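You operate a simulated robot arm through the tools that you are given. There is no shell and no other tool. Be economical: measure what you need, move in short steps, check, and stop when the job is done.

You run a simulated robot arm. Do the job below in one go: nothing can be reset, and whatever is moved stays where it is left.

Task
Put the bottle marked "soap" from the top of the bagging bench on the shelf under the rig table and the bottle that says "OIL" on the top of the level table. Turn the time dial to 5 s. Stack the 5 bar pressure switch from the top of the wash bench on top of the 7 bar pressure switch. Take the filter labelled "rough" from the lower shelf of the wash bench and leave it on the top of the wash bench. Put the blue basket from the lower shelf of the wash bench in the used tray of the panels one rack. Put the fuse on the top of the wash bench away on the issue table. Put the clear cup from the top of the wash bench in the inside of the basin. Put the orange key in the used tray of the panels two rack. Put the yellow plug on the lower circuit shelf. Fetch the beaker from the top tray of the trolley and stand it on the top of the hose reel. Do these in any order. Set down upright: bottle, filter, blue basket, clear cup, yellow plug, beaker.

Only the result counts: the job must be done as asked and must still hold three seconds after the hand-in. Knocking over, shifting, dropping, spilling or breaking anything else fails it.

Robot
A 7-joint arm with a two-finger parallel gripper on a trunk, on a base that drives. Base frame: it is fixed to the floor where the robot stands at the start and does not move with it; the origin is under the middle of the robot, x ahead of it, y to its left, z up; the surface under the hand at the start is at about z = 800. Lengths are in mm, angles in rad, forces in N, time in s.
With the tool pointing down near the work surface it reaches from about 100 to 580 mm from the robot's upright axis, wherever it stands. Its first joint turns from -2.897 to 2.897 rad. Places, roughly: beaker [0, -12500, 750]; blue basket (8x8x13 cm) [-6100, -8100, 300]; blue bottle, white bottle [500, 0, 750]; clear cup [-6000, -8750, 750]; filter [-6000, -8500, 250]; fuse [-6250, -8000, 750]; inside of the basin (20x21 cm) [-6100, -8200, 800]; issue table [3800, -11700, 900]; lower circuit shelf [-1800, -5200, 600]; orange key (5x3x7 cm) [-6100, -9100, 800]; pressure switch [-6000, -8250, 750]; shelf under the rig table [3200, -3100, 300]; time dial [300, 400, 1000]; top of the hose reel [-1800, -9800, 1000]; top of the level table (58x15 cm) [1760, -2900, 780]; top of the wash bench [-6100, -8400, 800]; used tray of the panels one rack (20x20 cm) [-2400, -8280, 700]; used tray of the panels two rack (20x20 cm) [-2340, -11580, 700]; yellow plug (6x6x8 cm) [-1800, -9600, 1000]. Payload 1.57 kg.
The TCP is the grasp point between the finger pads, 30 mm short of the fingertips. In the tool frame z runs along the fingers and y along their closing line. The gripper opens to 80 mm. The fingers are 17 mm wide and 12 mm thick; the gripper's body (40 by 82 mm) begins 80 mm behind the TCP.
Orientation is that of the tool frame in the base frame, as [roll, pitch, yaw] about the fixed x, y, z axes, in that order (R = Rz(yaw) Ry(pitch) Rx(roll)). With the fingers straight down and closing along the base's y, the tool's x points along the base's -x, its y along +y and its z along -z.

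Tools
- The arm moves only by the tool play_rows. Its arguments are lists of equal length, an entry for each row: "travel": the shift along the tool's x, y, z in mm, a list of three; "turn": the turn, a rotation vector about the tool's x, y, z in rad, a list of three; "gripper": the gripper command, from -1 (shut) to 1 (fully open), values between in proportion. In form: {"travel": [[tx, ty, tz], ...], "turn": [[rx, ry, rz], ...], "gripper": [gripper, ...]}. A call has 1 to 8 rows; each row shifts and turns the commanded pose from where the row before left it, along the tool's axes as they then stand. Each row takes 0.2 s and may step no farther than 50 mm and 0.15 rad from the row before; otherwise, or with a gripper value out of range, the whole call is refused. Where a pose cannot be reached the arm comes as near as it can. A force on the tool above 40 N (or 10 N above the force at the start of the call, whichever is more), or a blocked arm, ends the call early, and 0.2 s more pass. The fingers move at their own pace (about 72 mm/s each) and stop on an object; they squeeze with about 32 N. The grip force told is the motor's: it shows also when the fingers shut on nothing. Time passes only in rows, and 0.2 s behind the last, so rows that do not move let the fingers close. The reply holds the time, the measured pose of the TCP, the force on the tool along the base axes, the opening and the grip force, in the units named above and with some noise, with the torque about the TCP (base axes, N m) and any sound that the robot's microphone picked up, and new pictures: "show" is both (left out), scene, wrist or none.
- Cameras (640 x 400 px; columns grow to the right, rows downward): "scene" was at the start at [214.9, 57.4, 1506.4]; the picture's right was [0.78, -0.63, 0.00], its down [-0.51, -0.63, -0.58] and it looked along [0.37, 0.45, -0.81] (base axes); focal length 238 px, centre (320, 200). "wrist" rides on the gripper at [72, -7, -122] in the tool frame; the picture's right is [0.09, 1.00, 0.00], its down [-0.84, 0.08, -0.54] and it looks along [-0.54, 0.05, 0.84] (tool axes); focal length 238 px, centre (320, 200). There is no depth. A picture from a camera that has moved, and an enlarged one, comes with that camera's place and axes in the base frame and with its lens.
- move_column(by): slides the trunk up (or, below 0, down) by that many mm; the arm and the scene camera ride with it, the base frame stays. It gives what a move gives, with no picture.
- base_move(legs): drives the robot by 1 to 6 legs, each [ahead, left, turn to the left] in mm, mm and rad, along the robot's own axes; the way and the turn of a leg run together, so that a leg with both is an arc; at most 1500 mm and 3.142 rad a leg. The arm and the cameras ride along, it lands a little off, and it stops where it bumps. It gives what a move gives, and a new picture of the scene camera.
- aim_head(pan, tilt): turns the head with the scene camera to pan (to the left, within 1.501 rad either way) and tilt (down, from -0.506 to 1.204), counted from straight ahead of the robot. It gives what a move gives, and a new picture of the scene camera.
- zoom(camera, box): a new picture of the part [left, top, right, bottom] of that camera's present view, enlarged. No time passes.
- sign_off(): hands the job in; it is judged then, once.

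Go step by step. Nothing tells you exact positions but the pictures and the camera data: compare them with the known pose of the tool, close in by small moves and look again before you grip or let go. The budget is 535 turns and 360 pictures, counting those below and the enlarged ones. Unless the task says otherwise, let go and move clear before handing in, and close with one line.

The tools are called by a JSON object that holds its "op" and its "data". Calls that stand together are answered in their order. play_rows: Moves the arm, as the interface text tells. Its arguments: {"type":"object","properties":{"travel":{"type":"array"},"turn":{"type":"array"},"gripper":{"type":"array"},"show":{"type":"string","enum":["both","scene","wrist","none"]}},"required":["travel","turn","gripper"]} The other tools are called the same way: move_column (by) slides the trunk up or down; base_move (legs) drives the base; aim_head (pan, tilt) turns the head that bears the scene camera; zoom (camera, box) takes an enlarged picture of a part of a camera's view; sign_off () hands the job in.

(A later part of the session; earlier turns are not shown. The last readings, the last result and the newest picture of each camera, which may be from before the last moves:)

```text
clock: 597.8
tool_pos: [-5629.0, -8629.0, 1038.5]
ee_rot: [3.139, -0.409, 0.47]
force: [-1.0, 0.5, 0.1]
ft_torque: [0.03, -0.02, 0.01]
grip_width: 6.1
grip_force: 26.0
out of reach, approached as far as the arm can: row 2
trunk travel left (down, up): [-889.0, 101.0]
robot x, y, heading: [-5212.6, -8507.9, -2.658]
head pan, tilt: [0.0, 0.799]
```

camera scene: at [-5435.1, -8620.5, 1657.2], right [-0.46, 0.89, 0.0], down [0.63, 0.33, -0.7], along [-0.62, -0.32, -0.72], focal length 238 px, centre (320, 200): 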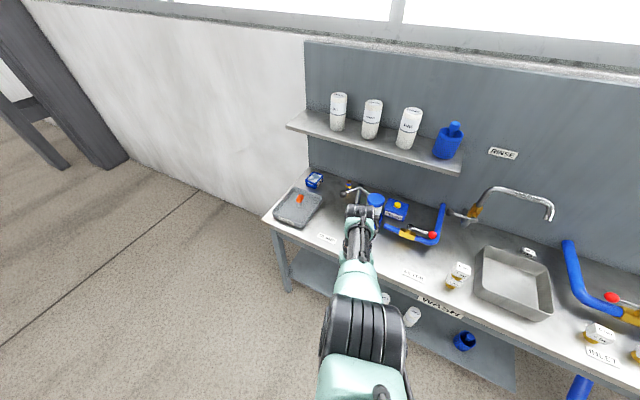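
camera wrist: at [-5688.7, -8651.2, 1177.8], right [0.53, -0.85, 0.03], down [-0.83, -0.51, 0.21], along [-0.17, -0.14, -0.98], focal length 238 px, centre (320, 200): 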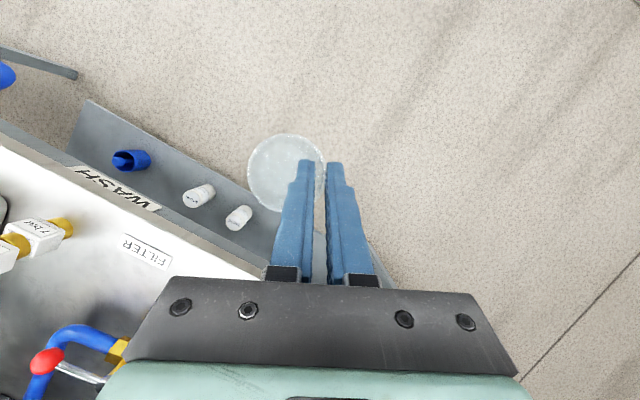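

{"op": "base_move", "data": {"legs": [[0, 0, -0.483], [0, -198, 0], [330, 0, 0]]}}

{"op": "zoom", "data": {"camera": "wrist", "box": [0, 0, 640, 400]}}

```text
clock: 602.6
tool_pos: [-5973.8, -8223.0, 1038.5]
ee_rot: [3.139, -0.408, -0.008]
force: [-0.4, 0.9, 0.5]
ft_torque: [-0.05, 0.02, -0.01]
grip_width: 5.6
grip_force: 25.5
trunk travel left (down, up): [-889.0, 101.0]
robot x, y, heading: [-5552.4, -8307.7, -3.136]
head pan, tilt: [0.0, 0.799]
camera scene: at [-5798.1, -8306.9, 1657.3], right [-0.01, 1.0, 0.0], down [0.72, 0.0, -0.7], along [-0.7, 0.0, -0.72], focal length 238 px, centre (320, 200)
```

scene: 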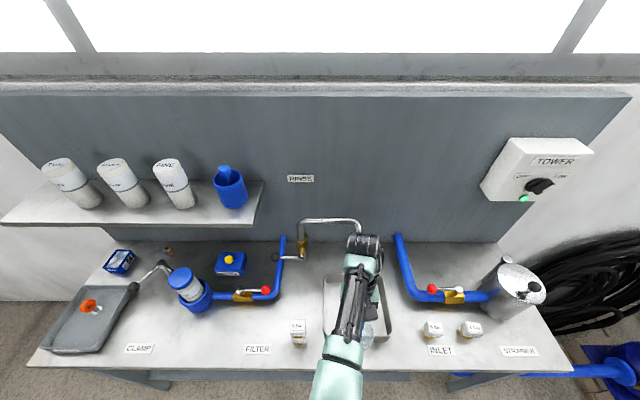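

```text
1.00 times, centred on (320, 200) of wrist (not enlarged: the box is as wide or as high as the picture)
camera zoom: at [-5955.6, -8218.4, 1179.6], right [0.08, -1.0, 0.04], down [-0.98, -0.07, 0.17], along [-0.16, -0.05, -0.99], focal length 238 px, centre (320, 200)
```

zoom: 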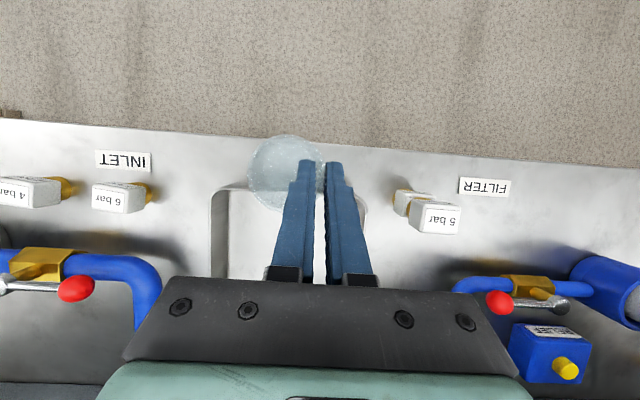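

{"op": "base_move", "data": {"legs": [[70, 0, 0]]}}

{"op": "move_column", "data": {"by": -120}}

{"op": "zoom", "data": {"camera": "wrist", "box": [0, 0, 640, 400]}}

```text
clock: 603.6
tool_pos: [-6045.2, -8224.5, 1038.3]
ee_rot: [3.14, -0.407, -0.009]
force: [-0.9, 0.1, 0.0]
ft_torque: [0.02, -0.02, 0.01]
grip_width: 5.5
grip_force: 25.6
trunk travel left (down, up): [-889.0, 101.0]
robot x, y, heading: [-5613.9, -8305.7, -3.137]
head pan, tilt: [0.0, 0.799]
camera scene: at [-5868.6, -8307.3, 1657.2], right [-0.01, 1.0, 0.0], down [0.72, 0.0, -0.7], along [-0.7, 0.0, -0.72], focal length 238 px, centre (320, 200)
```

scene: 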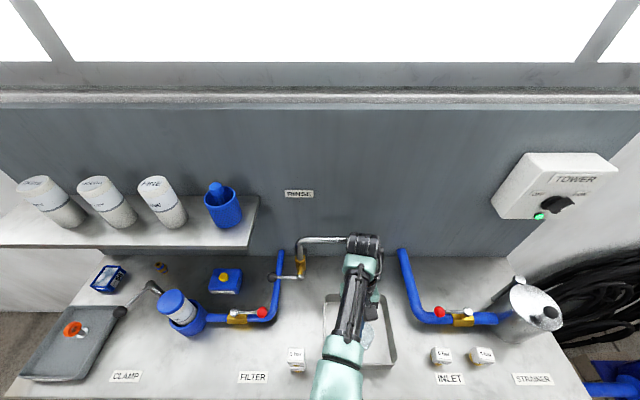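

```text
clock: 605.1
tool_pos: [-6045.2, -8223.4, 919.9]
ee_rot: [3.141, -0.409, -0.009]
force: [0.3, 0.0, -0.2]
ft_torque: [0.01, -0.03, -0.01]
grip_width: 5.4
grip_force: 25.7
trunk travel left (down, up): [-769.0, 221.0]
robot x, y, heading: [-5617.9, -8304.2, -3.137]
head pan, tilt: [0.0, 0.799]
```

```text
1.00 times, centred on (320, 200) of wrist (not enlarged: the box is as wide or as high as the picture)
camera zoom: at [-6025.8, -8218.7, 1059.5], right [0.08, -1.0, 0.04], down [-0.98, -0.07, 0.17], along [-0.16, -0.05, -0.99], focal length 238 px, centre (320, 200)
```

zoom: 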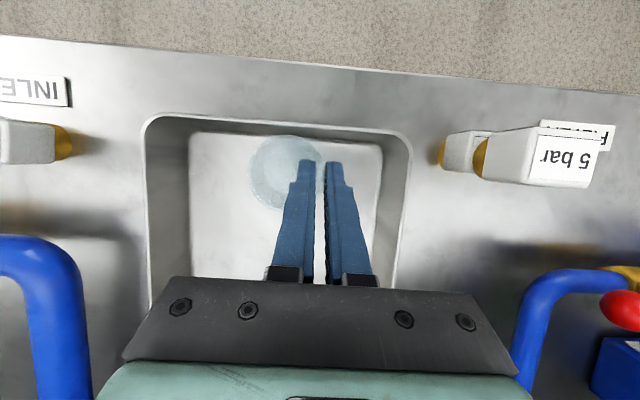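

{"op": "move_column", "data": {"by": -35}}

{"op": "move_column", "data": {"by": -8}}

```text
clock: 605.9
tool_pos: [-6044.4, -8224.3, 884.3]
ee_rot: [3.14, -0.407, -0.008]
force: [-0.6, 0.0, 1.0]
ft_torque: [-0.01, 0.02, 0.01]
grip_width: 5.2
grip_force: 25.2
trunk travel left (down, up): [-734.0, 256.0]
robot x, y, heading: [-5618.8, -8307.1, -3.137]
head pan, tilt: [0.0, 0.799]
```

```text
clock: 606.4
tool_pos: [-6043.9, -8224.4, 878.1]
ee_rot: [-3.141, -0.405, -0.01]
force: [0.6, 0.1, 14.9]
ft_torque: [-0.01, -0.12, 0.02]
grip_width: 5.3
grip_force: 25.3
trunk travel left (down, up): [-726.0, 264.0]
robot x, y, heading: [-5613.6, -8313.4, -3.139]
head pan, tilt: [0.0, 0.799]
```

Contact with the basin floor (15 N). I release and look.

{"op": "play_rows", "data": {"travel": [[0, 0, 0], [0, 0, 0], [0, 0, 0]], "turn": [[0, 0, 0], [0, 0, 0], [0, 0, 0]], "gripper": [-0.75, -0.5, -0.5], "show": "wrist"}}

```text
clock: 607.2
tool_pos: [-6045.2, -8223.7, 876.4]
ee_rot: [3.139, -0.409, -0.009]
force: [0.1, 0.1, -0.5]
ft_torque: [-0.04, 0.01, -0.02]
grip_width: 20.0
grip_force: 0.0
trunk travel left (down, up): [-726.0, 264.0]
robot x, y, heading: [-5618.8, -8311.1, -3.139]
head pan, tilt: [0.0, 0.799]
camera wrist: at [-6025.8, -8218.7, 1016.4], right [0.08, -1.0, 0.04], down [-0.98, -0.07, 0.17], along [-0.16, -0.05, -0.99], focal length 238 px, centre (320, 200)
```

wrist: 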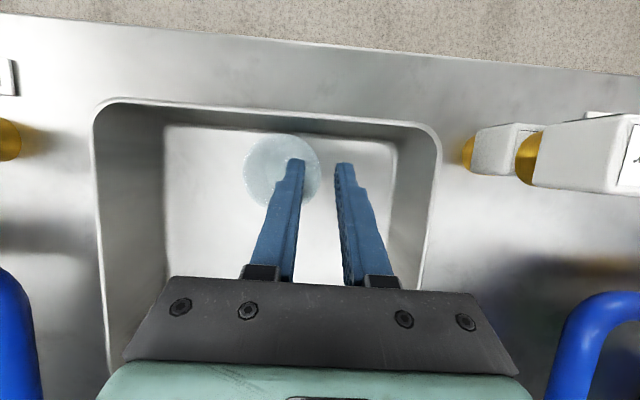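

{"op": "play_rows", "data": {"travel": [[0, 0, -25], [0, 0, -30], [0, 0, -30], [0, 0, 0]], "turn": [[0, 0, 0], [0, 0, 0], [0, 0, 0], [0, 0, 0]], "gripper": [-0.5, -0.5, -0.5, -0.5], "show": "wrist"}}

```text
clock: 608.2
tool_pos: [-6079.2, -8221.8, 955.5]
ee_rot: [3.14, -0.409, -0.008]
force: [0.5, -0.6, 0.2]
ft_torque: [0.01, 0.0, -0.02]
grip_width: 20.0
grip_force: 0.2
trunk travel left (down, up): [-726.0, 264.0]
robot x, y, heading: [-5617.5, -8303.6, -3.134]
head pan, tilt: [0.0, 0.799]
camera wrist: at [-6060.5, -8217.8, 1094.9], right [0.08, -1.0, 0.04], down [-0.98, -0.07, 0.17], along [-0.16, -0.05, -0.99], focal length 238 px, centre (320, 200)
```

wrist: 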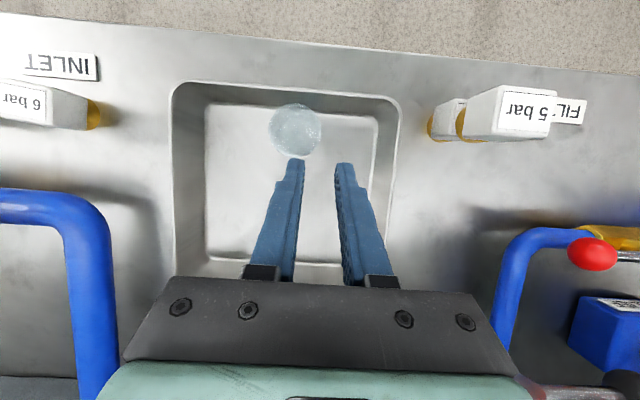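

{"op": "move_column", "data": {"by": 130}}

{"op": "base_move", "data": {"legs": [[-450, 0, 0]]}}

{"op": "zoom", "data": {"camera": "scene", "box": [180, 170, 500, 370]}}

```text
clock: 609.8
tool_pos: [-6079.9, -8223.9, 1084.5]
ee_rot: [3.14, -0.408, -0.008]
force: [0.7, -0.3, 0.1]
ft_torque: [0.01, 0.02, 0.03]
grip_width: 19.9
grip_force: 0.0
trunk travel left (down, up): [-856.0, 134.0]
robot x, y, heading: [-5617.0, -8308.8, -3.136]
head pan, tilt: [0.0, 0.799]
```

```text
clock: 612.5
tool_pos: [-5625.4, -8218.6, 1083.4]
ee_rot: [3.139, -0.41, -0.018]
force: [-0.1, 0.4, 0.2]
ft_torque: [-0.03, -0.01, 0.0]
grip_width: 20.0
grip_force: 0.0
trunk travel left (down, up): [-856.0, 134.0]
robot x, y, heading: [-5166.3, -8306.4, 3.141]
head pan, tilt: [0.0, 0.799]
camera scene: at [-5417.0, -8304.4, 1624.2], right [0.0, 1.0, 0.0], down [0.72, 0.0, -0.7], along [-0.7, 0.0, -0.72], focal length 238 px, centre (320, 200)
```

scene: 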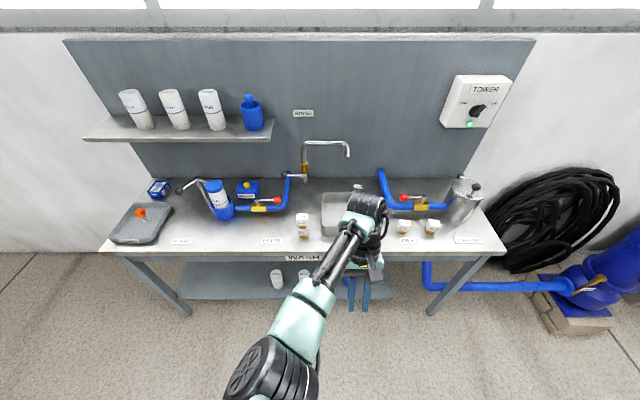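

```text
2.00 times, centred on (340, 270) of scene
camera zoom: at [-5417.0, -8304.4, 1624.2], right [0.0, 1.0, 0.0], down [0.72, 0.0, -0.7], along [-0.7, 0.0, -0.72], focal length 476 px, centre (280, 60)
```

zoom: 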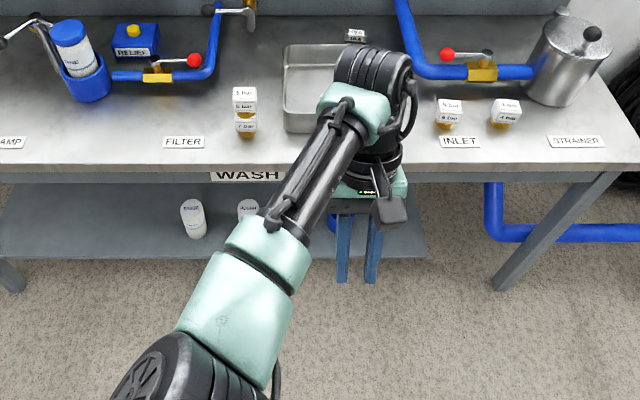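

{"op": "play_rows", "data": {"travel": [[0, 0, 0], [0, 0, 0], [0, 0, 0], [0, 0, 0], [0, 0, 0], [0, 0, 0], [0, 0, 0], [0, 0, 0]], "turn": [[0, -0.15, 0], [0, -0.15, 0], [0, -0.15, 0], [0, -0.15, 0], [0, -0.15, 0], [0, -0.15, 0], [0, -0.15, 0], [0, -0.15, 0]], "gripper": [1, 1, 1, 1, 1, 1, 1, 1], "show": "none"}}

{"op": "move_column", "data": {"by": -400}}

{"op": "move_column", "data": {"by": -240}}

{"op": "play_rows", "data": {"travel": [[0, 0, 0], [0, 0, 0], [0, 0, 0]], "turn": [[0, -0.15, 0], [0, -0.15, 0], [0, 0, 0.018]], "gripper": [1, 1, 1], "show": "both"}}

```text
clock: 614.4
tool_pos: [-5626.0, -8219.8, 1086.0]
ee_rot: [3.137, 0.794, -0.021]
force: [0.9, 0.5, 0.2]
ft_torque: [-0.03, -0.01, -0.01]
grip_width: 80.2
grip_force: 0.0
trunk travel left (down, up): [-856.0, 134.0]
robot x, y, heading: [-5170.2, -8307.6, 3.141]
head pan, tilt: [0.0, 0.799]
```

```text
clock: 618.2
tool_pos: [-5627.0, -8219.2, 685.5]
ee_rot: [3.14, 0.792, -0.019]
force: [0.3, -0.1, 0.3]
ft_torque: [0.03, 0.04, -0.03]
grip_width: 80.2
grip_force: 0.0
trunk travel left (down, up): [-456.0, 534.0]
robot x, y, heading: [-5160.5, -8305.1, 3.138]
head pan, tilt: [0.0, 0.799]
```

```text
clock: 620.7
tool_pos: [-5626.5, -8219.2, 445.1]
ee_rot: [3.14, 0.792, -0.019]
force: [0.2, 0.0, -0.7]
ft_torque: [0.0, 0.0, -0.02]
grip_width: 79.5
grip_force: 0.1
trunk travel left (down, up): [-216.0, 774.0]
robot x, y, heading: [-5165.4, -8304.4, 3.144]
head pan, tilt: [0.0, 0.799]
```

```text
clock: 621.5
tool_pos: [-5626.5, -8219.8, 445.1]
ee_rot: [3.105, 1.092, -0.058]
force: [-0.6, 0.3, 0.3]
ft_torque: [-0.01, 0.0, -0.01]
grip_width: 79.9
grip_force: 0.0
trunk travel left (down, up): [-216.0, 774.0]
robot x, y, heading: [-5166.4, -8306.2, 3.138]
head pan, tilt: [0.0, 0.799]
camera scene: at [-5416.8, -8304.4, 984.2], right [0.0, 1.0, 0.0], down [0.72, 0.0, -0.7], along [-0.7, 0.0, -0.72], focal length 238 px, centre (320, 200)
camera wrist: at [-5483.9, -8217.2, 436.7], right [0.02, -1.0, -0.07], down [0.09, -0.06, 0.99], along [-1.0, -0.02, 0.09], focal length 238 px, centre (320, 200)
```

scene: 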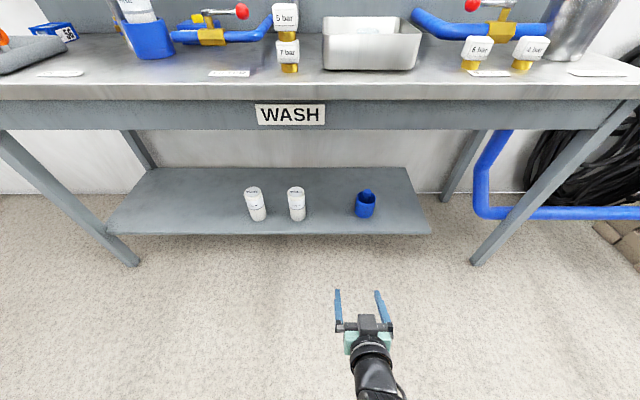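
wrist: 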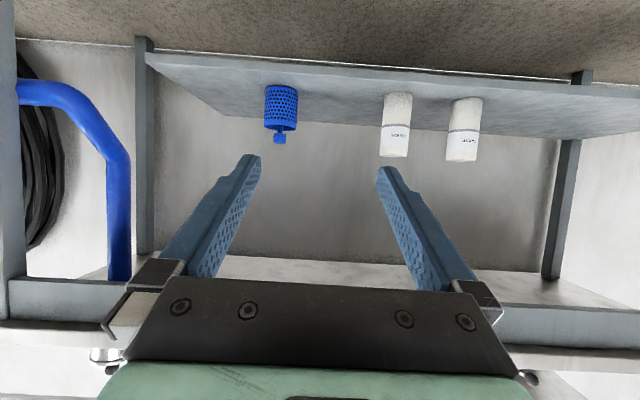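

{"op": "zoom", "data": {"camera": "wrist", "box": [250, 70, 510, 180]}}

{"op": "zoom", "data": {"camera": "scene", "box": [220, 160, 440, 260]}}

```text
2.46 times, centred on (380, 125) of wrist
camera zoom: at [-5483.9, -8217.2, 436.7], right [0.02, -1.0, -0.07], down [0.09, -0.06, 0.99], along [-1.0, -0.02, 0.09], focal length 587 px, centre (172, 385)
```

zoom: 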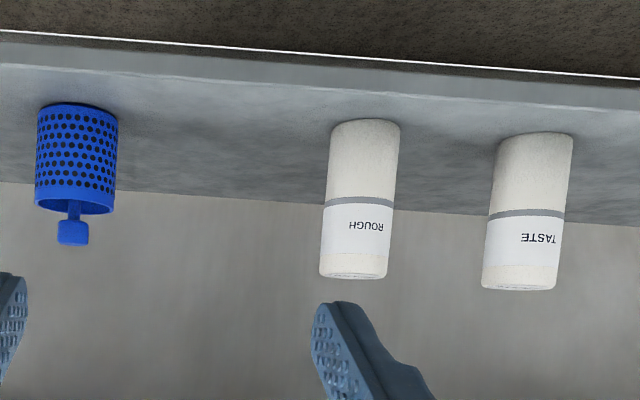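

```text
2.91 times, centred on (330, 210) of scene
camera zoom: at [-5416.8, -8304.4, 984.2], right [0.0, 1.0, 0.0], down [0.72, 0.0, -0.7], along [-0.7, 0.0, -0.72], focal length 693 px, centre (291, 171)
```

zoom: 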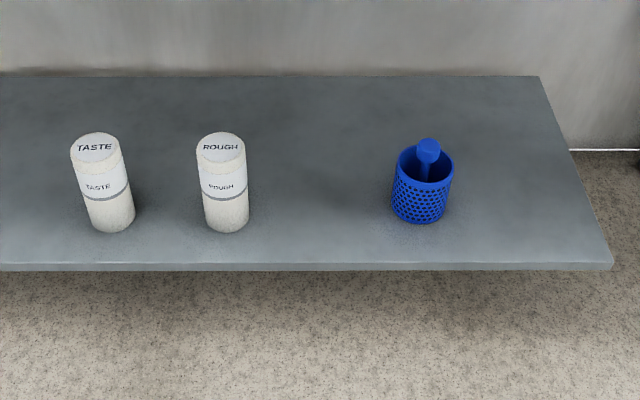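

{"op": "play_rows", "data": {"travel": [[0, 0, 0], [0, 0, 0]], "turn": [[0, 0, -0.027], [0, 0, 0]], "gripper": [1, 1], "show": "none"}}

{"op": "move_column", "data": {"by": -125}}

{"op": "base_move", "data": {"legs": [[0, 176, 0], [230, 0, 0]]}}

{"op": "zoom", "data": {"camera": "wrist", "box": [0, 0, 640, 400]}}

```text
clock: 622.1
tool_pos: [-5625.8, -8218.0, 445.5]
ee_rot: [-3.126, 1.09, 0.0]
force: [-0.1, -0.2, 0.2]
ft_torque: [0.02, -0.01, 0.01]
grip_width: 80.2
grip_force: 0.1
trunk travel left (down, up): [-216.0, 774.0]
robot x, y, heading: [-5168.1, -8306.6, 3.138]
head pan, tilt: [0.0, 0.799]
```

```text
clock: 623.6
tool_pos: [-5627.4, -8220.0, 320.2]
ee_rot: [-3.125, 1.09, 0.0]
force: [-0.3, 0.6, 0.0]
ft_torque: [0.0, 0.0, -0.01]
grip_width: 80.3
grip_force: 0.0
trunk travel left (down, up): [-91.0, 899.0]
robot x, y, heading: [-5166.3, -8305.7, 3.137]
head pan, tilt: [0.0, 0.799]
```

```text
clock: 626.4
tool_pos: [-5854.4, -8397.0, 320.9]
ee_rot: [-3.125, 1.092, 0.006]
force: [-0.3, 0.4, 0.0]
ft_torque: [0.01, 0.02, 0.0]
grip_width: 80.1
grip_force: 0.2
trunk travel left (down, up): [-91.0, 899.0]
robot x, y, heading: [-5393.7, -8484.3, -3.144]
head pan, tilt: [0.0, 0.799]
camera scene: at [-5644.7, -8481.1, 859.3], right [0.0, 1.0, 0.0], down [0.72, 0.0, -0.7], along [-0.7, 0.0, -0.72], focal length 238 px, centre (320, 200)
```

scene: 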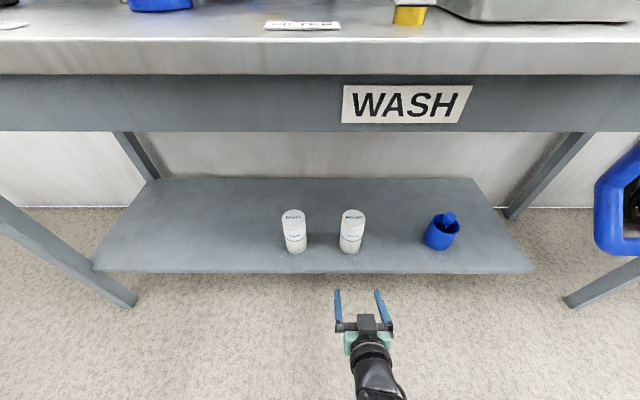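

```text
1.00 times, centred on (320, 200) of wrist (not enlarged: the box is as wide or as high as the picture)
camera zoom: at [-5712.5, -8392.3, 311.9], right [0.03, -1.0, -0.09], down [0.09, -0.09, 0.99], along [-0.99, -0.04, 0.09], focal length 238 px, centre (320, 200)
```

zoom: 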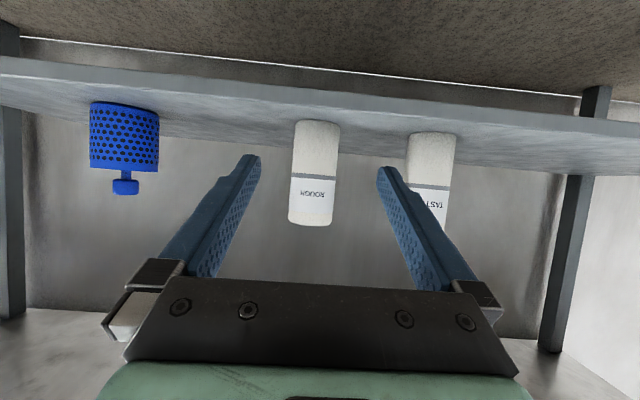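

{"op": "base_move", "data": {"legs": [[130, 0, 0]]}}

{"op": "zoom", "data": {"camera": "wrist", "box": [0, 0, 640, 400]}}

```text
clock: 627.7
tool_pos: [-5984.5, -8399.3, 319.9]
ee_rot: [-3.126, 1.091, 0.008]
force: [-0.6, 0.5, -0.3]
ft_torque: [0.01, -0.01, 0.01]
grip_width: 80.0
grip_force: 0.0
trunk travel left (down, up): [-91.0, 899.0]
robot x, y, heading: [-5522.5, -8480.9, -3.136]
head pan, tilt: [0.0, 0.799]
camera scene: at [-5773.6, -8482.2, 859.3], right [0.0, 1.0, 0.0], down [0.72, 0.0, -0.7], along [-0.7, 0.0, -0.72], focal length 238 px, centre (320, 200)
```

scene: 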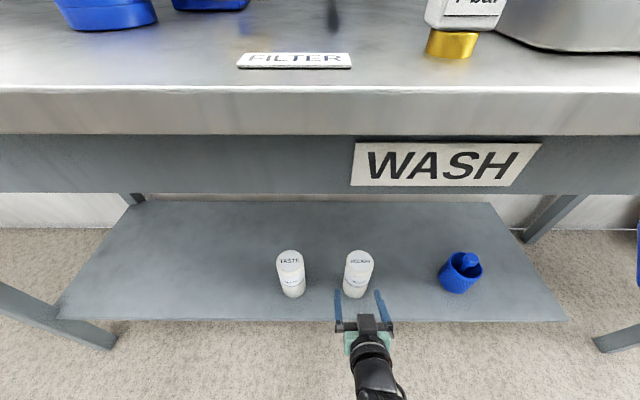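

```text
1.00 times, centred on (320, 200) of wrist (not enlarged: the box is as wide or as high as the picture)
camera zoom: at [-5841.6, -8393.6, 311.9], right [0.04, -1.0, -0.09], down [0.09, -0.09, 0.99], along [-0.99, -0.04, 0.09], focal length 238 px, centre (320, 200)
```

zoom: 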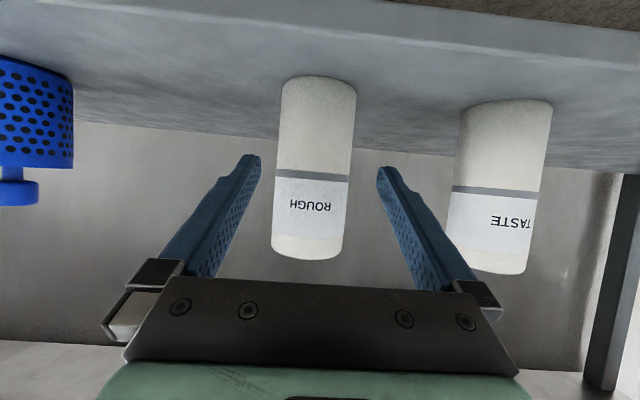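

{"op": "play_rows", "data": {"travel": [[-11, -2, 33], [-11, -2, 33.5], [0, 0, 0]], "turn": [[0, 0, 0], [0, 0, 0], [0, 0, 0]], "gripper": [1, 1, 1], "show": "wrist"}}

```text
clock: 628.5
tool_pos: [-6053.4, -8394.3, 309.3]
ee_rot: [-3.126, 1.09, 0.008]
force: [0.4, -0.3, 0.8]
ft_torque: [0.02, 0.0, 0.0]
grip_width: 80.2
grip_force: 0.1
trunk travel left (down, up): [-91.0, 899.0]
robot x, y, heading: [-5524.4, -8477.6, -3.135]
head pan, tilt: [0.0, 0.799]
camera wrist: at [-5910.9, -8389.6, 300.1], right [0.04, -1.0, -0.09], down [0.09, -0.09, 0.99], along [-0.99, -0.04, 0.09], focal length 238 px, centre (320, 200)
```

wrist: 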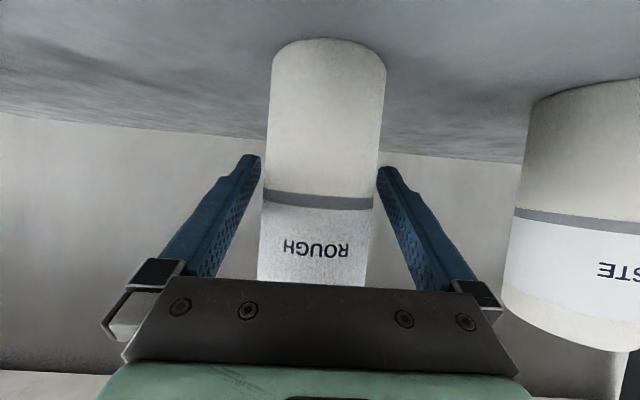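

{"op": "play_rows", "data": {"travel": [[0, 0, 0], [0, 0, 0], [0, 0, 0], [0, 0, 0]], "turn": [[0, 0, 0], [0, 0, 0], [0, 0, 0], [0, 0, 0]], "gripper": [0.4, 0.2, 0.2, 0.2], "show": "none"}}

```text
clock: 629.5
tool_pos: [-6052.2, -8393.5, 307.4]
ee_rot: [-3.125, 1.092, 0.007]
force: [-0.7, 1.7, 0.2]
ft_torque: [-0.03, 0.06, -0.05]
grip_width: 61.8
grip_force: 31.6
trunk travel left (down, up): [-91.0, 899.0]
robot x, y, heading: [-5522.7, -8479.1, -3.137]
head pan, tilt: [0.0, 0.799]
```

{"op": "move_column", "data": {"by": 40}}

{"op": "base_move", "data": {"legs": [[-320, 0, 0]]}}

{"op": "zoom", "data": {"camera": "wrist", "box": [0, 0, 640, 400]}}

```text
clock: 630.3
tool_pos: [-6052.5, -8394.0, 347.4]
ee_rot: [-3.126, 1.091, 0.007]
force: [0.5, 0.1, -2.9]
ft_torque: [-0.02, 0.04, -0.04]
grip_width: 61.7
grip_force: 31.7
trunk travel left (down, up): [-131.0, 859.0]
robot x, y, heading: [-5520.8, -8483.0, -3.132]
head pan, tilt: [0.0, 0.799]
```

```text
clock: 632.5
tool_pos: [-5737.5, -8393.1, 348.5]
ee_rot: [-3.124, 1.091, 0.006]
force: [-0.6, -0.1, -3.4]
ft_torque: [-0.02, -0.01, 0.0]
grip_width: 61.5
grip_force: 31.9
trunk travel left (down, up): [-131.0, 859.0]
robot x, y, heading: [-5206.0, -8479.5, -3.14]
head pan, tilt: [0.0, 0.799]
camera scene: at [-5458.1, -8480.6, 899.1], right [0.0, 1.0, 0.0], down [0.72, 0.0, -0.7], along [-0.7, 0.0, -0.72], focal length 238 px, centre (320, 200)
```

scene: 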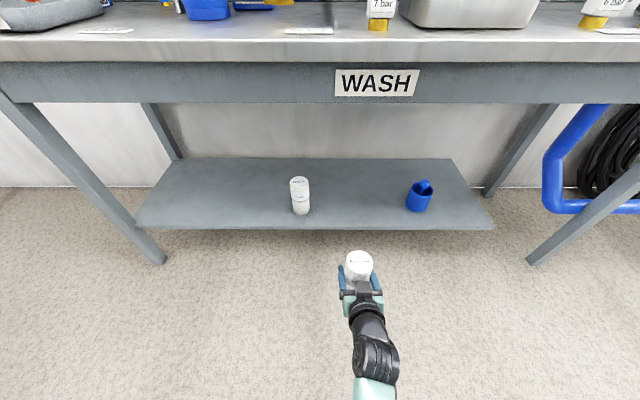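

```text
1.00 times, centred on (320, 200) of wrist (not enlarged: the box is as wide or as high as the picture)
camera zoom: at [-5594.8, -8388.1, 339.9], right [0.04, -1.0, -0.09], down [0.09, -0.09, 0.99], along [-0.99, -0.04, 0.09], focal length 238 px, centre (320, 200)
```

zoom: 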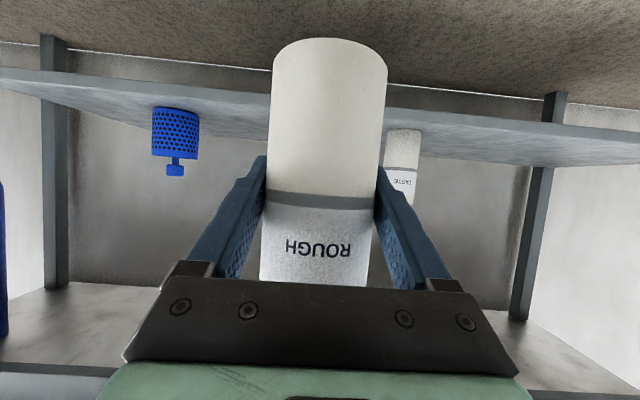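

{"op": "move_column", "data": {"by": 400}}

{"op": "move_column", "data": {"by": 180}}

{"op": "base_move", "data": {"legs": [[0, 185, 0], [190, 0, 0]]}}

{"op": "zoom", "data": {"camera": "wrist", "box": [0, 0, 640, 400]}}

```text
clock: 636.3
tool_pos: [-5737.8, -8392.5, 748.7]
ee_rot: [-3.126, 1.091, 0.005]
force: [0.2, 0.1, -3.8]
ft_torque: [0.04, 0.04, -0.01]
grip_width: 61.4
grip_force: 32.5
trunk travel left (down, up): [-531.0, 459.0]
robot x, y, heading: [-5208.4, -8479.1, -3.14]
head pan, tilt: [0.0, 0.799]
```

```text
clock: 638.3
tool_pos: [-5737.4, -8392.3, 927.9]
ee_rot: [-3.127, 1.091, 0.007]
force: [-0.5, 0.6, -4.0]
ft_torque: [0.03, -0.01, -0.05]
grip_width: 61.3
grip_force: 32.3
trunk travel left (down, up): [-711.0, 279.0]
robot x, y, heading: [-5208.9, -8486.3, -3.14]
head pan, tilt: [0.0, 0.799]
```

```text
clock: 641.0
tool_pos: [-5921.9, -8583.7, 927.5]
ee_rot: [-3.125, 1.092, 0.011]
force: [0.3, 0.4, -3.0]
ft_torque: [-0.02, 0.02, -0.02]
grip_width: 61.4
grip_force: 32.3
trunk travel left (down, up): [-711.0, 279.0]
robot x, y, heading: [-5391.1, -8671.3, -3.128]
head pan, tilt: [0.0, 0.799]
camera scene: at [-5642.6, -8670.9, 1479.0], right [-0.01, 1.0, 0.0], down [0.72, 0.01, -0.7], along [-0.7, -0.01, -0.72], focal length 238 px, centre (320, 200)
```

scene: 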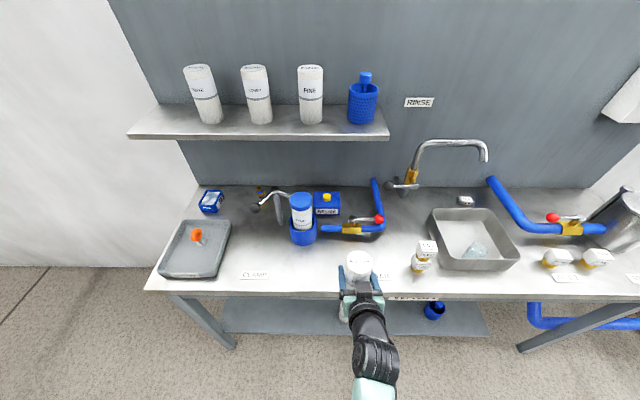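

```text
1.00 times, centred on (320, 200) of wrist (not enlarged: the box is as wide or as high as the picture)
camera zoom: at [-5779.7, -8579.3, 919.7], right [0.04, -1.0, -0.09], down [0.09, -0.08, 0.99], along [-0.99, -0.05, 0.09], focal length 238 px, centre (320, 200)
```

zoom: 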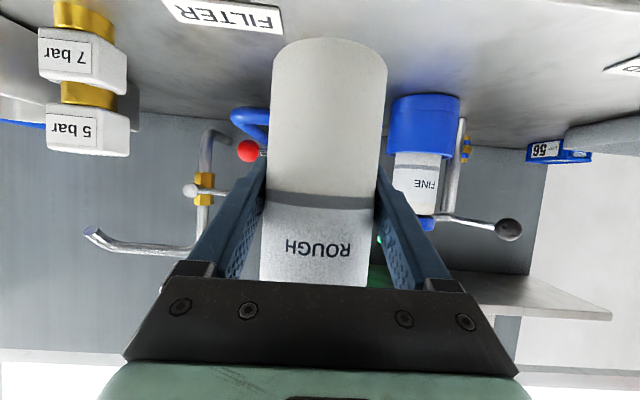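

{"op": "base_move", "data": {"legs": [[70, 0, 0]]}}

{"op": "zoom", "data": {"camera": "scene", "box": [380, 170, 560, 290]}}

{"op": "move_column", "data": {"by": -40}}

```text
clock: 642.0
tool_pos: [-5992.3, -8584.1, 927.7]
ee_rot: [-3.126, 1.089, 0.013]
force: [-0.3, 0.3, -3.0]
ft_torque: [0.0, -0.02, 0.02]
grip_width: 61.6
grip_force: 31.7
trunk travel left (down, up): [-711.0, 279.0]
robot x, y, heading: [-5464.6, -8667.3, -3.129]
head pan, tilt: [0.0, 0.799]
camera scene: at [-5713.2, -8671.5, 1478.9], right [-0.01, 1.0, 0.0], down [0.72, 0.01, -0.7], along [-0.7, -0.01, -0.72], focal length 238 px, centre (320, 200)
```

scene: 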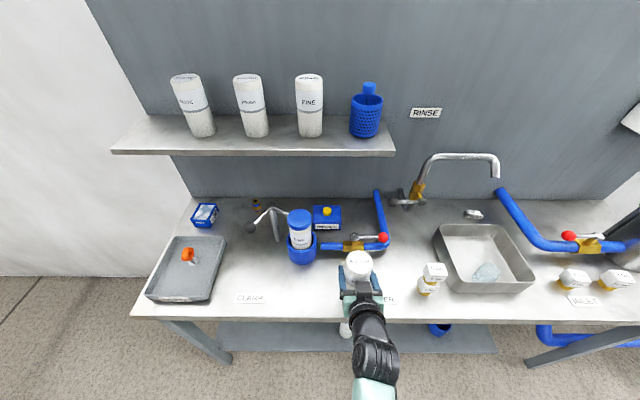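

```text
3.33 times, centred on (470, 230) of scene
camera zoom: at [-5713.2, -8671.5, 1478.9], right [-0.01, 1.0, 0.0], down [0.72, 0.01, -0.7], along [-0.7, -0.01, -0.72], focal length 794 px, centre (-180, 100)
```

zoom: 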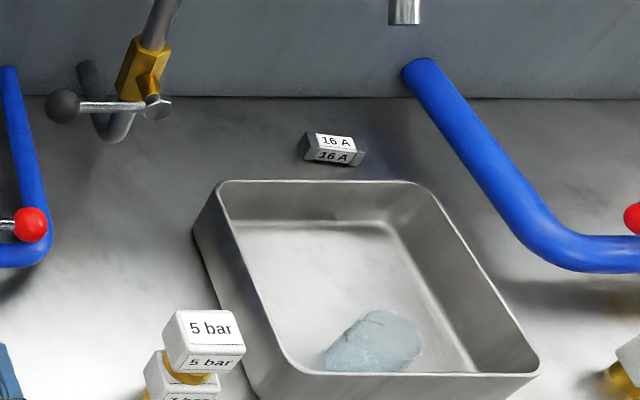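

```text
clock: 642.8
tool_pos: [-5991.5, -8584.9, 887.0]
ee_rot: [-3.126, 1.092, 0.014]
force: [0.4, 0.0, -2.7]
ft_torque: [0.0, -0.02, 0.02]
grip_width: 61.4
grip_force: 32.2
trunk travel left (down, up): [-671.0, 319.0]
robot x, y, heading: [-5460.2, -8672.3, -3.131]
head pan, tilt: [0.0, 0.799]
```

{"op": "play_rows", "data": {"travel": [[3.5, 0, 1.8], [3.5, 0, 1.8], [0, 0, 0]], "turn": [[0, 0, 0], [0, 0, 0], [0, 0, 0]], "gripper": [0.2, 0.2, 0.2], "show": "none"}}

{"op": "play_rows", "data": {"travel": [[2.66, 0, 1.4], [2.66, 0, 1.4], [0, 0, 0]], "turn": [[0, 0, 0], [0, 0, 0], [0, 0, 0]], "gripper": [0.2, 0.2, 0.2], "show": "wrist"}}

```text
clock: 643.6
tool_pos: [-5992.1, -8585.4, 879.4]
ee_rot: [-3.126, 1.092, 0.012]
force: [0.4, -0.3, -2.4]
ft_torque: [-0.03, -0.01, 0.0]
grip_width: 61.5
grip_force: 32.4
trunk travel left (down, up): [-671.0, 319.0]
robot x, y, heading: [-5459.1, -8670.6, -3.13]
head pan, tilt: [0.0, 0.799]
```

```text
clock: 644.4
tool_pos: [-5992.7, -8583.8, 872.2]
ee_rot: [-3.126, 1.09, 0.012]
force: [0.4, 0.3, -3.0]
ft_torque: [0.04, -0.01, -0.01]
grip_width: 61.3
grip_force: 32.0
trunk travel left (down, up): [-671.0, 319.0]
robot x, y, heading: [-5460.4, -8668.3, -3.128]
head pan, tilt: [0.0, 0.799]
camera wrist: at [-5848.8, -8579.5, 865.4], right [0.04, -1.0, -0.09], down [0.09, -0.08, 0.99], along [-0.99, -0.05, 0.09], focal length 238 px, centre (320, 200)
```

wrist: 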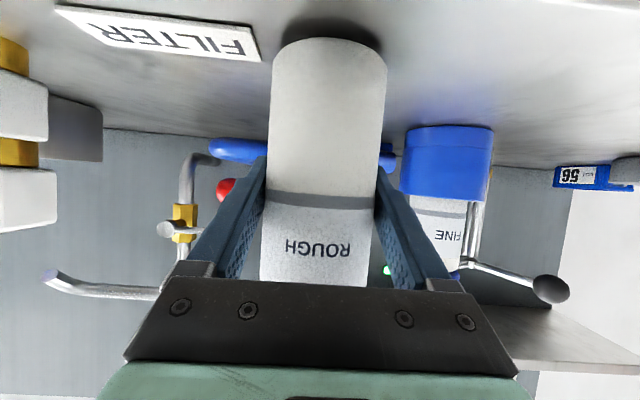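

{"op": "play_rows", "data": {"travel": [[2.66, 0, 1.4], [2.66, 0, 1.4], [0, 0, 0]], "turn": [[0, 0, 0], [0, 0, 0], [0, 0, 0]], "gripper": [0.2, 0.2, 0.2], "show": "none"}}

{"op": "play_rows", "data": {"travel": [[2.66, 0, 1.4], [2.66, 0, 1.4], [0, 0, 0]], "turn": [[0, 0, 0], [0, 0, 0], [0, 0, 0]], "gripper": [0.2, 0.2, 0.2], "show": "none"}}

```text
clock: 645.2
tool_pos: [-5991.7, -8584.7, 868.6]
ee_rot: [-3.128, 1.092, 0.012]
force: [0.9, 0.1, -0.5]
ft_torque: [-0.08, -0.02, 0.01]
grip_width: 61.6
grip_force: 32.1
trunk travel left (down, up): [-671.0, 319.0]
robot x, y, heading: [-5461.0, -8668.3, -3.131]
head pan, tilt: [0.0, 0.799]
```

```text
clock: 646.0
tool_pos: [-5992.4, -8585.0, 866.5]
ee_rot: [-3.124, 1.106, 0.013]
force: [0.7, 1.8, 22.3]
ft_torque: [-0.39, -0.28, -0.1]
grip_width: 61.9
grip_force: 31.9
trunk travel left (down, up): [-671.0, 319.0]
robot x, y, heading: [-5460.5, -8669.6, -3.129]
head pan, tilt: [0.0, 0.799]
```

Contact. I relax upward a little, open, then back out along the fingers.

{"op": "play_rows", "data": {"travel": [[-4, 0, -2.1], [0, 0, 0], [0, 0, 0], [0, 0, 0], [0, 0, -30], [0, 0, -40], [0, 0, -40]], "turn": [[0, 0, 0], [0, 0, 0], [0, 0, 0], [0, 0, 0], [0, 0, 0], [0, 0, 0], [0, 0, 0]], "gripper": [0.2, 0.8, 1, 1, 1, 1, 1], "show": "wrist"}}

```text
clock: 647.6
tool_pos: [-5893.3, -8586.8, 917.2]
ee_rot: [-3.128, 1.092, 0.014]
force: [0.4, 0.2, 0.1]
ft_torque: [0.03, 0.02, 0.04]
grip_width: 79.8
grip_force: 0.0
trunk travel left (down, up): [-671.0, 319.0]
robot x, y, heading: [-5459.8, -8670.2, -3.135]
head pan, tilt: [0.0, 0.799]
camera wrist: at [-5750.8, -8581.3, 909.4], right [0.04, -1.0, -0.09], down [0.09, -0.08, 0.99], along [-0.99, -0.05, 0.09], focal length 238 px, centre (320, 200)
```

wrist: 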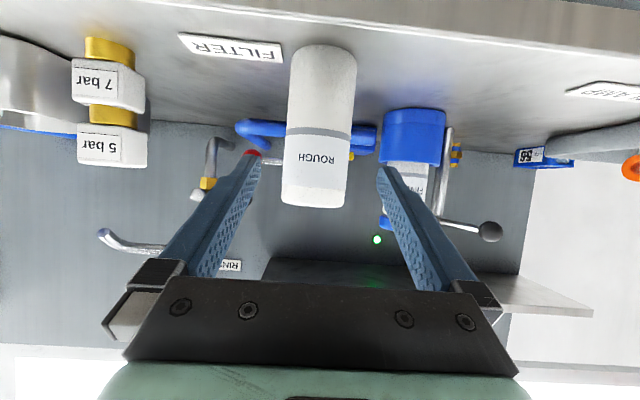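

{"op": "base_move", "data": {"legs": [[-150, 0, 0], [0, -430, 0]]}}

{"op": "zoom", "data": {"camera": "scene", "box": [220, 160, 440, 300]}}

```text
clock: 651.3
tool_pos: [-5746.5, -8141.7, 917.7]
ee_rot: [-3.126, 1.09, 0.005]
force: [-1.3, 0.3, 0.3]
ft_torque: [-0.02, 0.05, 0.02]
grip_width: 79.9
grip_force: 0.0
trunk travel left (down, up): [-671.0, 319.0]
robot x, y, heading: [-5313.6, -8227.9, -3.136]
head pan, tilt: [0.0, 0.799]
camera scene: at [-5564.3, -8227.8, 1439.2], right [-0.01, 1.0, 0.0], down [0.72, 0.0, -0.7], along [-0.7, 0.0, -0.72], focal length 238 px, centre (320, 200)
```

scene: 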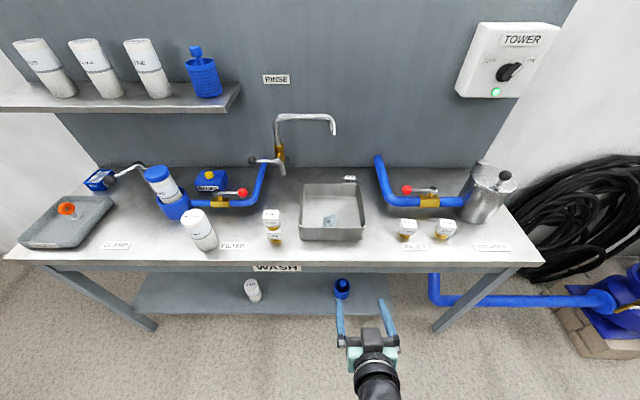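

```text
2.86 times, centred on (330, 230) of scene
camera zoom: at [-5564.3, -8227.8, 1439.2], right [-0.01, 1.0, 0.0], down [0.72, 0.0, -0.7], along [-0.7, 0.0, -0.72], focal length 680 px, centre (291, 114)
```

zoom: 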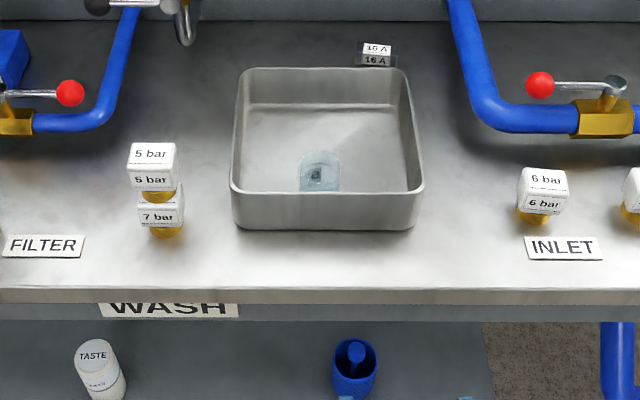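

{"op": "move_column", "data": {"by": 120}}

{"op": "play_rows", "data": {"travel": [[0, 0, 0], [0, 0, 0], [0, 0, 0], [0, 0, 0], [0, 0, 0], [0, 0, 0], [0, 0, 0], [0, 0, 0]], "turn": [[0, 0.136, 0], [0, 0.136, 0], [0, 0.136, 0], [0, 0.136, 0], [0, 0.136, 0], [0, 0.136, 0], [0, 0.136, 0], [0, 0.138, 0]], "gripper": [1, 1, 1, 1, 1, 1, 1, 1], "show": "none"}}

{"op": "base_move", "data": {"legs": [[0, 925, 0]]}}

```text
clock: 652.8
tool_pos: [-5746.6, -8141.2, 1037.0]
ee_rot: [-3.126, 1.092, 0.007]
force: [-0.4, -0.3, 0.1]
ft_torque: [-0.02, 0.0, 0.03]
grip_width: 79.7
grip_force: 0.0
trunk travel left (down, up): [-791.0, 199.0]
robot x, y, heading: [-5315.0, -8226.0, -3.137]
head pan, tilt: [0.0, 0.799]
```

```text
clock: 654.6
tool_pos: [-5744.4, -8143.2, 1037.6]
ee_rot: [-3.134, 0.139, -0.006]
force: [0.7, -0.3, -0.1]
ft_torque: [-0.03, -0.03, 0.01]
grip_width: 80.0
grip_force: 0.1
out of reach, approached as far as the arm can: row 8
trunk travel left (down, up): [-791.0, 199.0]
robot x, y, heading: [-5312.2, -8229.1, -3.133]
head pan, tilt: [0.0, 0.799]
```

```text
clock: 659.4
tool_pos: [-5740.4, -9068.5, 1036.6]
ee_rot: [-3.135, 0.139, -0.001]
force: [-0.8, 0.6, 0.0]
ft_torque: [0.01, -0.01, 0.01]
grip_width: 80.2
grip_force: 0.1
trunk travel left (down, up): [-791.0, 199.0]
robot x, y, heading: [-5305.1, -9156.7, -3.136]
head pan, tilt: [0.0, 0.799]
camera scene: at [-5558.1, -9154.3, 1559.2], right [-0.01, 1.0, 0.0], down [0.72, 0.01, -0.7], along [-0.7, -0.01, -0.72], focal length 238 px, centre (320, 200)
```

scene: 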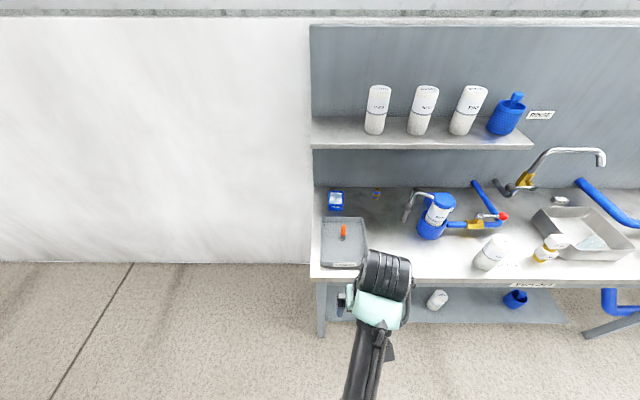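

{"op": "base_move", "data": {"legs": [[300, 0, 0]]}}

{"op": "zoom", "data": {"camera": "wrist", "box": [0, 0, 640, 400]}}

```text
clock: 661.5
tool_pos: [-6050.2, -9075.0, 1037.0]
ee_rot: [-3.134, 0.139, 0.008]
force: [-0.7, -0.2, -1.3]
ft_torque: [-0.01, -0.03, -0.01]
grip_width: 80.0
grip_force: 0.0
trunk travel left (down, up): [-791.0, 199.0]
robot x, y, heading: [-5615.8, -9156.1, -3.124]
head pan, tilt: [0.0, 0.799]
camera scene: at [-5868.0, -9159.6, 1559.2], right [-0.02, 1.0, 0.0], down [0.72, 0.01, -0.7], along [-0.7, -0.01, -0.72], focal length 238 px, centre (320, 200)
```

scene: 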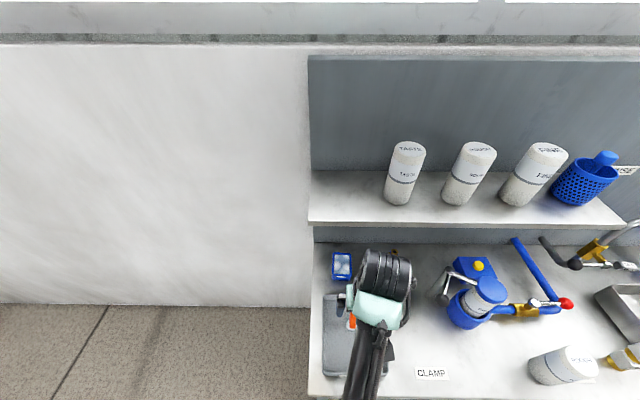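

```text
1.00 times, centred on (320, 200) of wrist (not enlarged: the box is as wide or as high as the picture)
camera zoom: at [-5961.6, -9070.3, 1147.1], right [0.1, -1.0, -0.02], down [-0.75, -0.09, 0.65], along [-0.65, -0.05, -0.76], focal length 238 px, centre (320, 200)
```

zoom: 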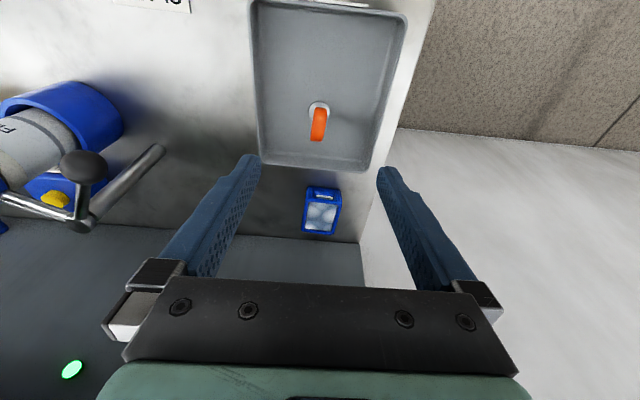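

{"op": "play_rows", "data": {"travel": [[-7, 0, 38], [-6, 0, 38], [-6, 0, 38], [0, 0, 0]], "turn": [[0, 0, 0], [0, 0, 0], [0, 0, 0], [0, 0, 0]], "gripper": [0.6, 0.6, 0.6, 0.6], "show": "wrist"}}

```text
clock: 662.5
tool_pos: [-6085.1, -9074.0, 925.3]
ee_rot: [-3.134, 0.137, 0.006]
force: [1.1, -0.2, 0.3]
ft_torque: [-0.02, 0.0, 0.01]
grip_width: 64.0
grip_force: 0.0
trunk travel left (down, up): [-791.0, 199.0]
robot x, y, heading: [-5612.7, -9158.0, -3.129]
head pan, tilt: [0.0, 0.799]
camera wrist: at [-5995.9, -9069.0, 1035.8], right [0.09, -1.0, -0.02], down [-0.75, -0.08, 0.65], along [-0.65, -0.05, -0.76], focal length 238 px, centre (320, 200)
```

wrist: 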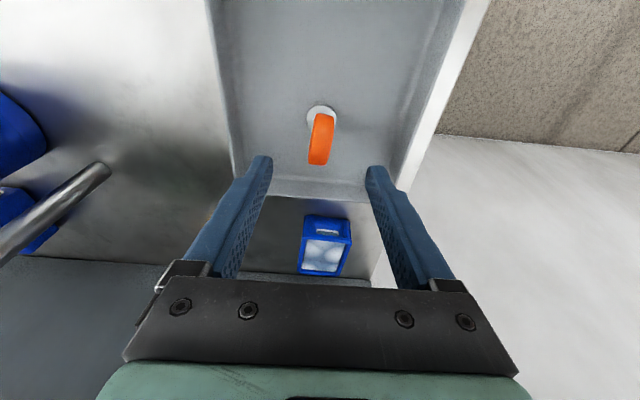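

{"op": "play_rows", "data": {"travel": [[2, 1, 38], [2.5, 0, 35], [0, 0, 0]], "turn": [[0, 0, 0], [0, 0, 0], [0, 0, 0]], "gripper": [0.6, 0.6, 0.6], "show": "wrist"}}

```text
clock: 663.3
tool_pos: [-6091.6, -9075.9, 854.1]
ee_rot: [-3.135, 0.139, 0.004]
force: [-0.1, 0.3, -0.1]
ft_torque: [-0.01, 0.02, -0.01]
grip_width: 64.0
grip_force: 0.0
trunk travel left (down, up): [-791.0, 199.0]
robot x, y, heading: [-5617.0, -9159.7, -3.128]
head pan, tilt: [0.0, 0.799]
camera wrist: at [-6001.8, -9070.6, 964.8], right [0.1, -1.0, -0.02], down [-0.75, -0.09, 0.65], along [-0.65, -0.05, -0.76], focal length 238 px, centre (320, 200)
```

wrist: 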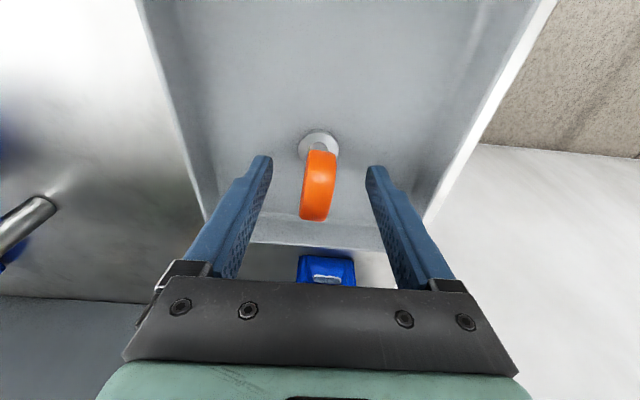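

{"op": "play_rows", "data": {"travel": [[0, 0, 0], [0, 0, 0], [0, 0, 0], [0, 0, 0], [0, 0, 0]], "turn": [[0, 0, 0], [0, 0, 0], [0, 0, 0], [0, 0, 0], [0, 0, 0]], "gripper": [0, -0.5, -0.8, -0.8, -0.8], "show": "wrist"}}

```text
clock: 664.5
tool_pos: [-6091.5, -9076.3, 855.7]
ee_rot: [-3.133, 0.138, 0.005]
force: [-0.3, 0.2, -0.6]
ft_torque: [0.0, -0.03, -0.02]
grip_width: 14.9
grip_force: 31.2
trunk travel left (down, up): [-791.0, 199.0]
robot x, y, heading: [-5617.2, -9156.3, -3.126]
head pan, tilt: [0.0, 0.799]
camera wrist: at [-6001.8, -9070.6, 965.0], right [0.1, -1.0, -0.02], down [-0.75, -0.08, 0.65], along [-0.65, -0.05, -0.76], focal length 238 px, centre (320, 200)
```

wrist: 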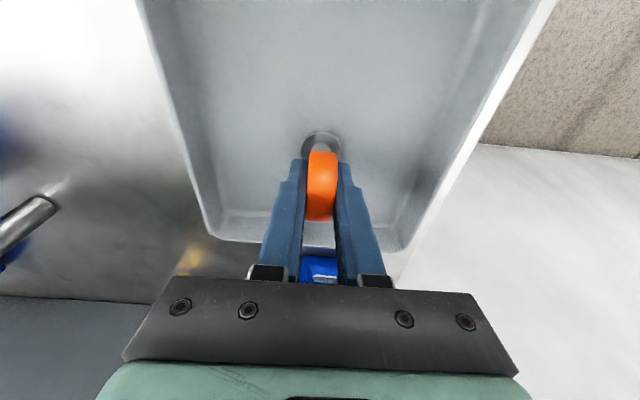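

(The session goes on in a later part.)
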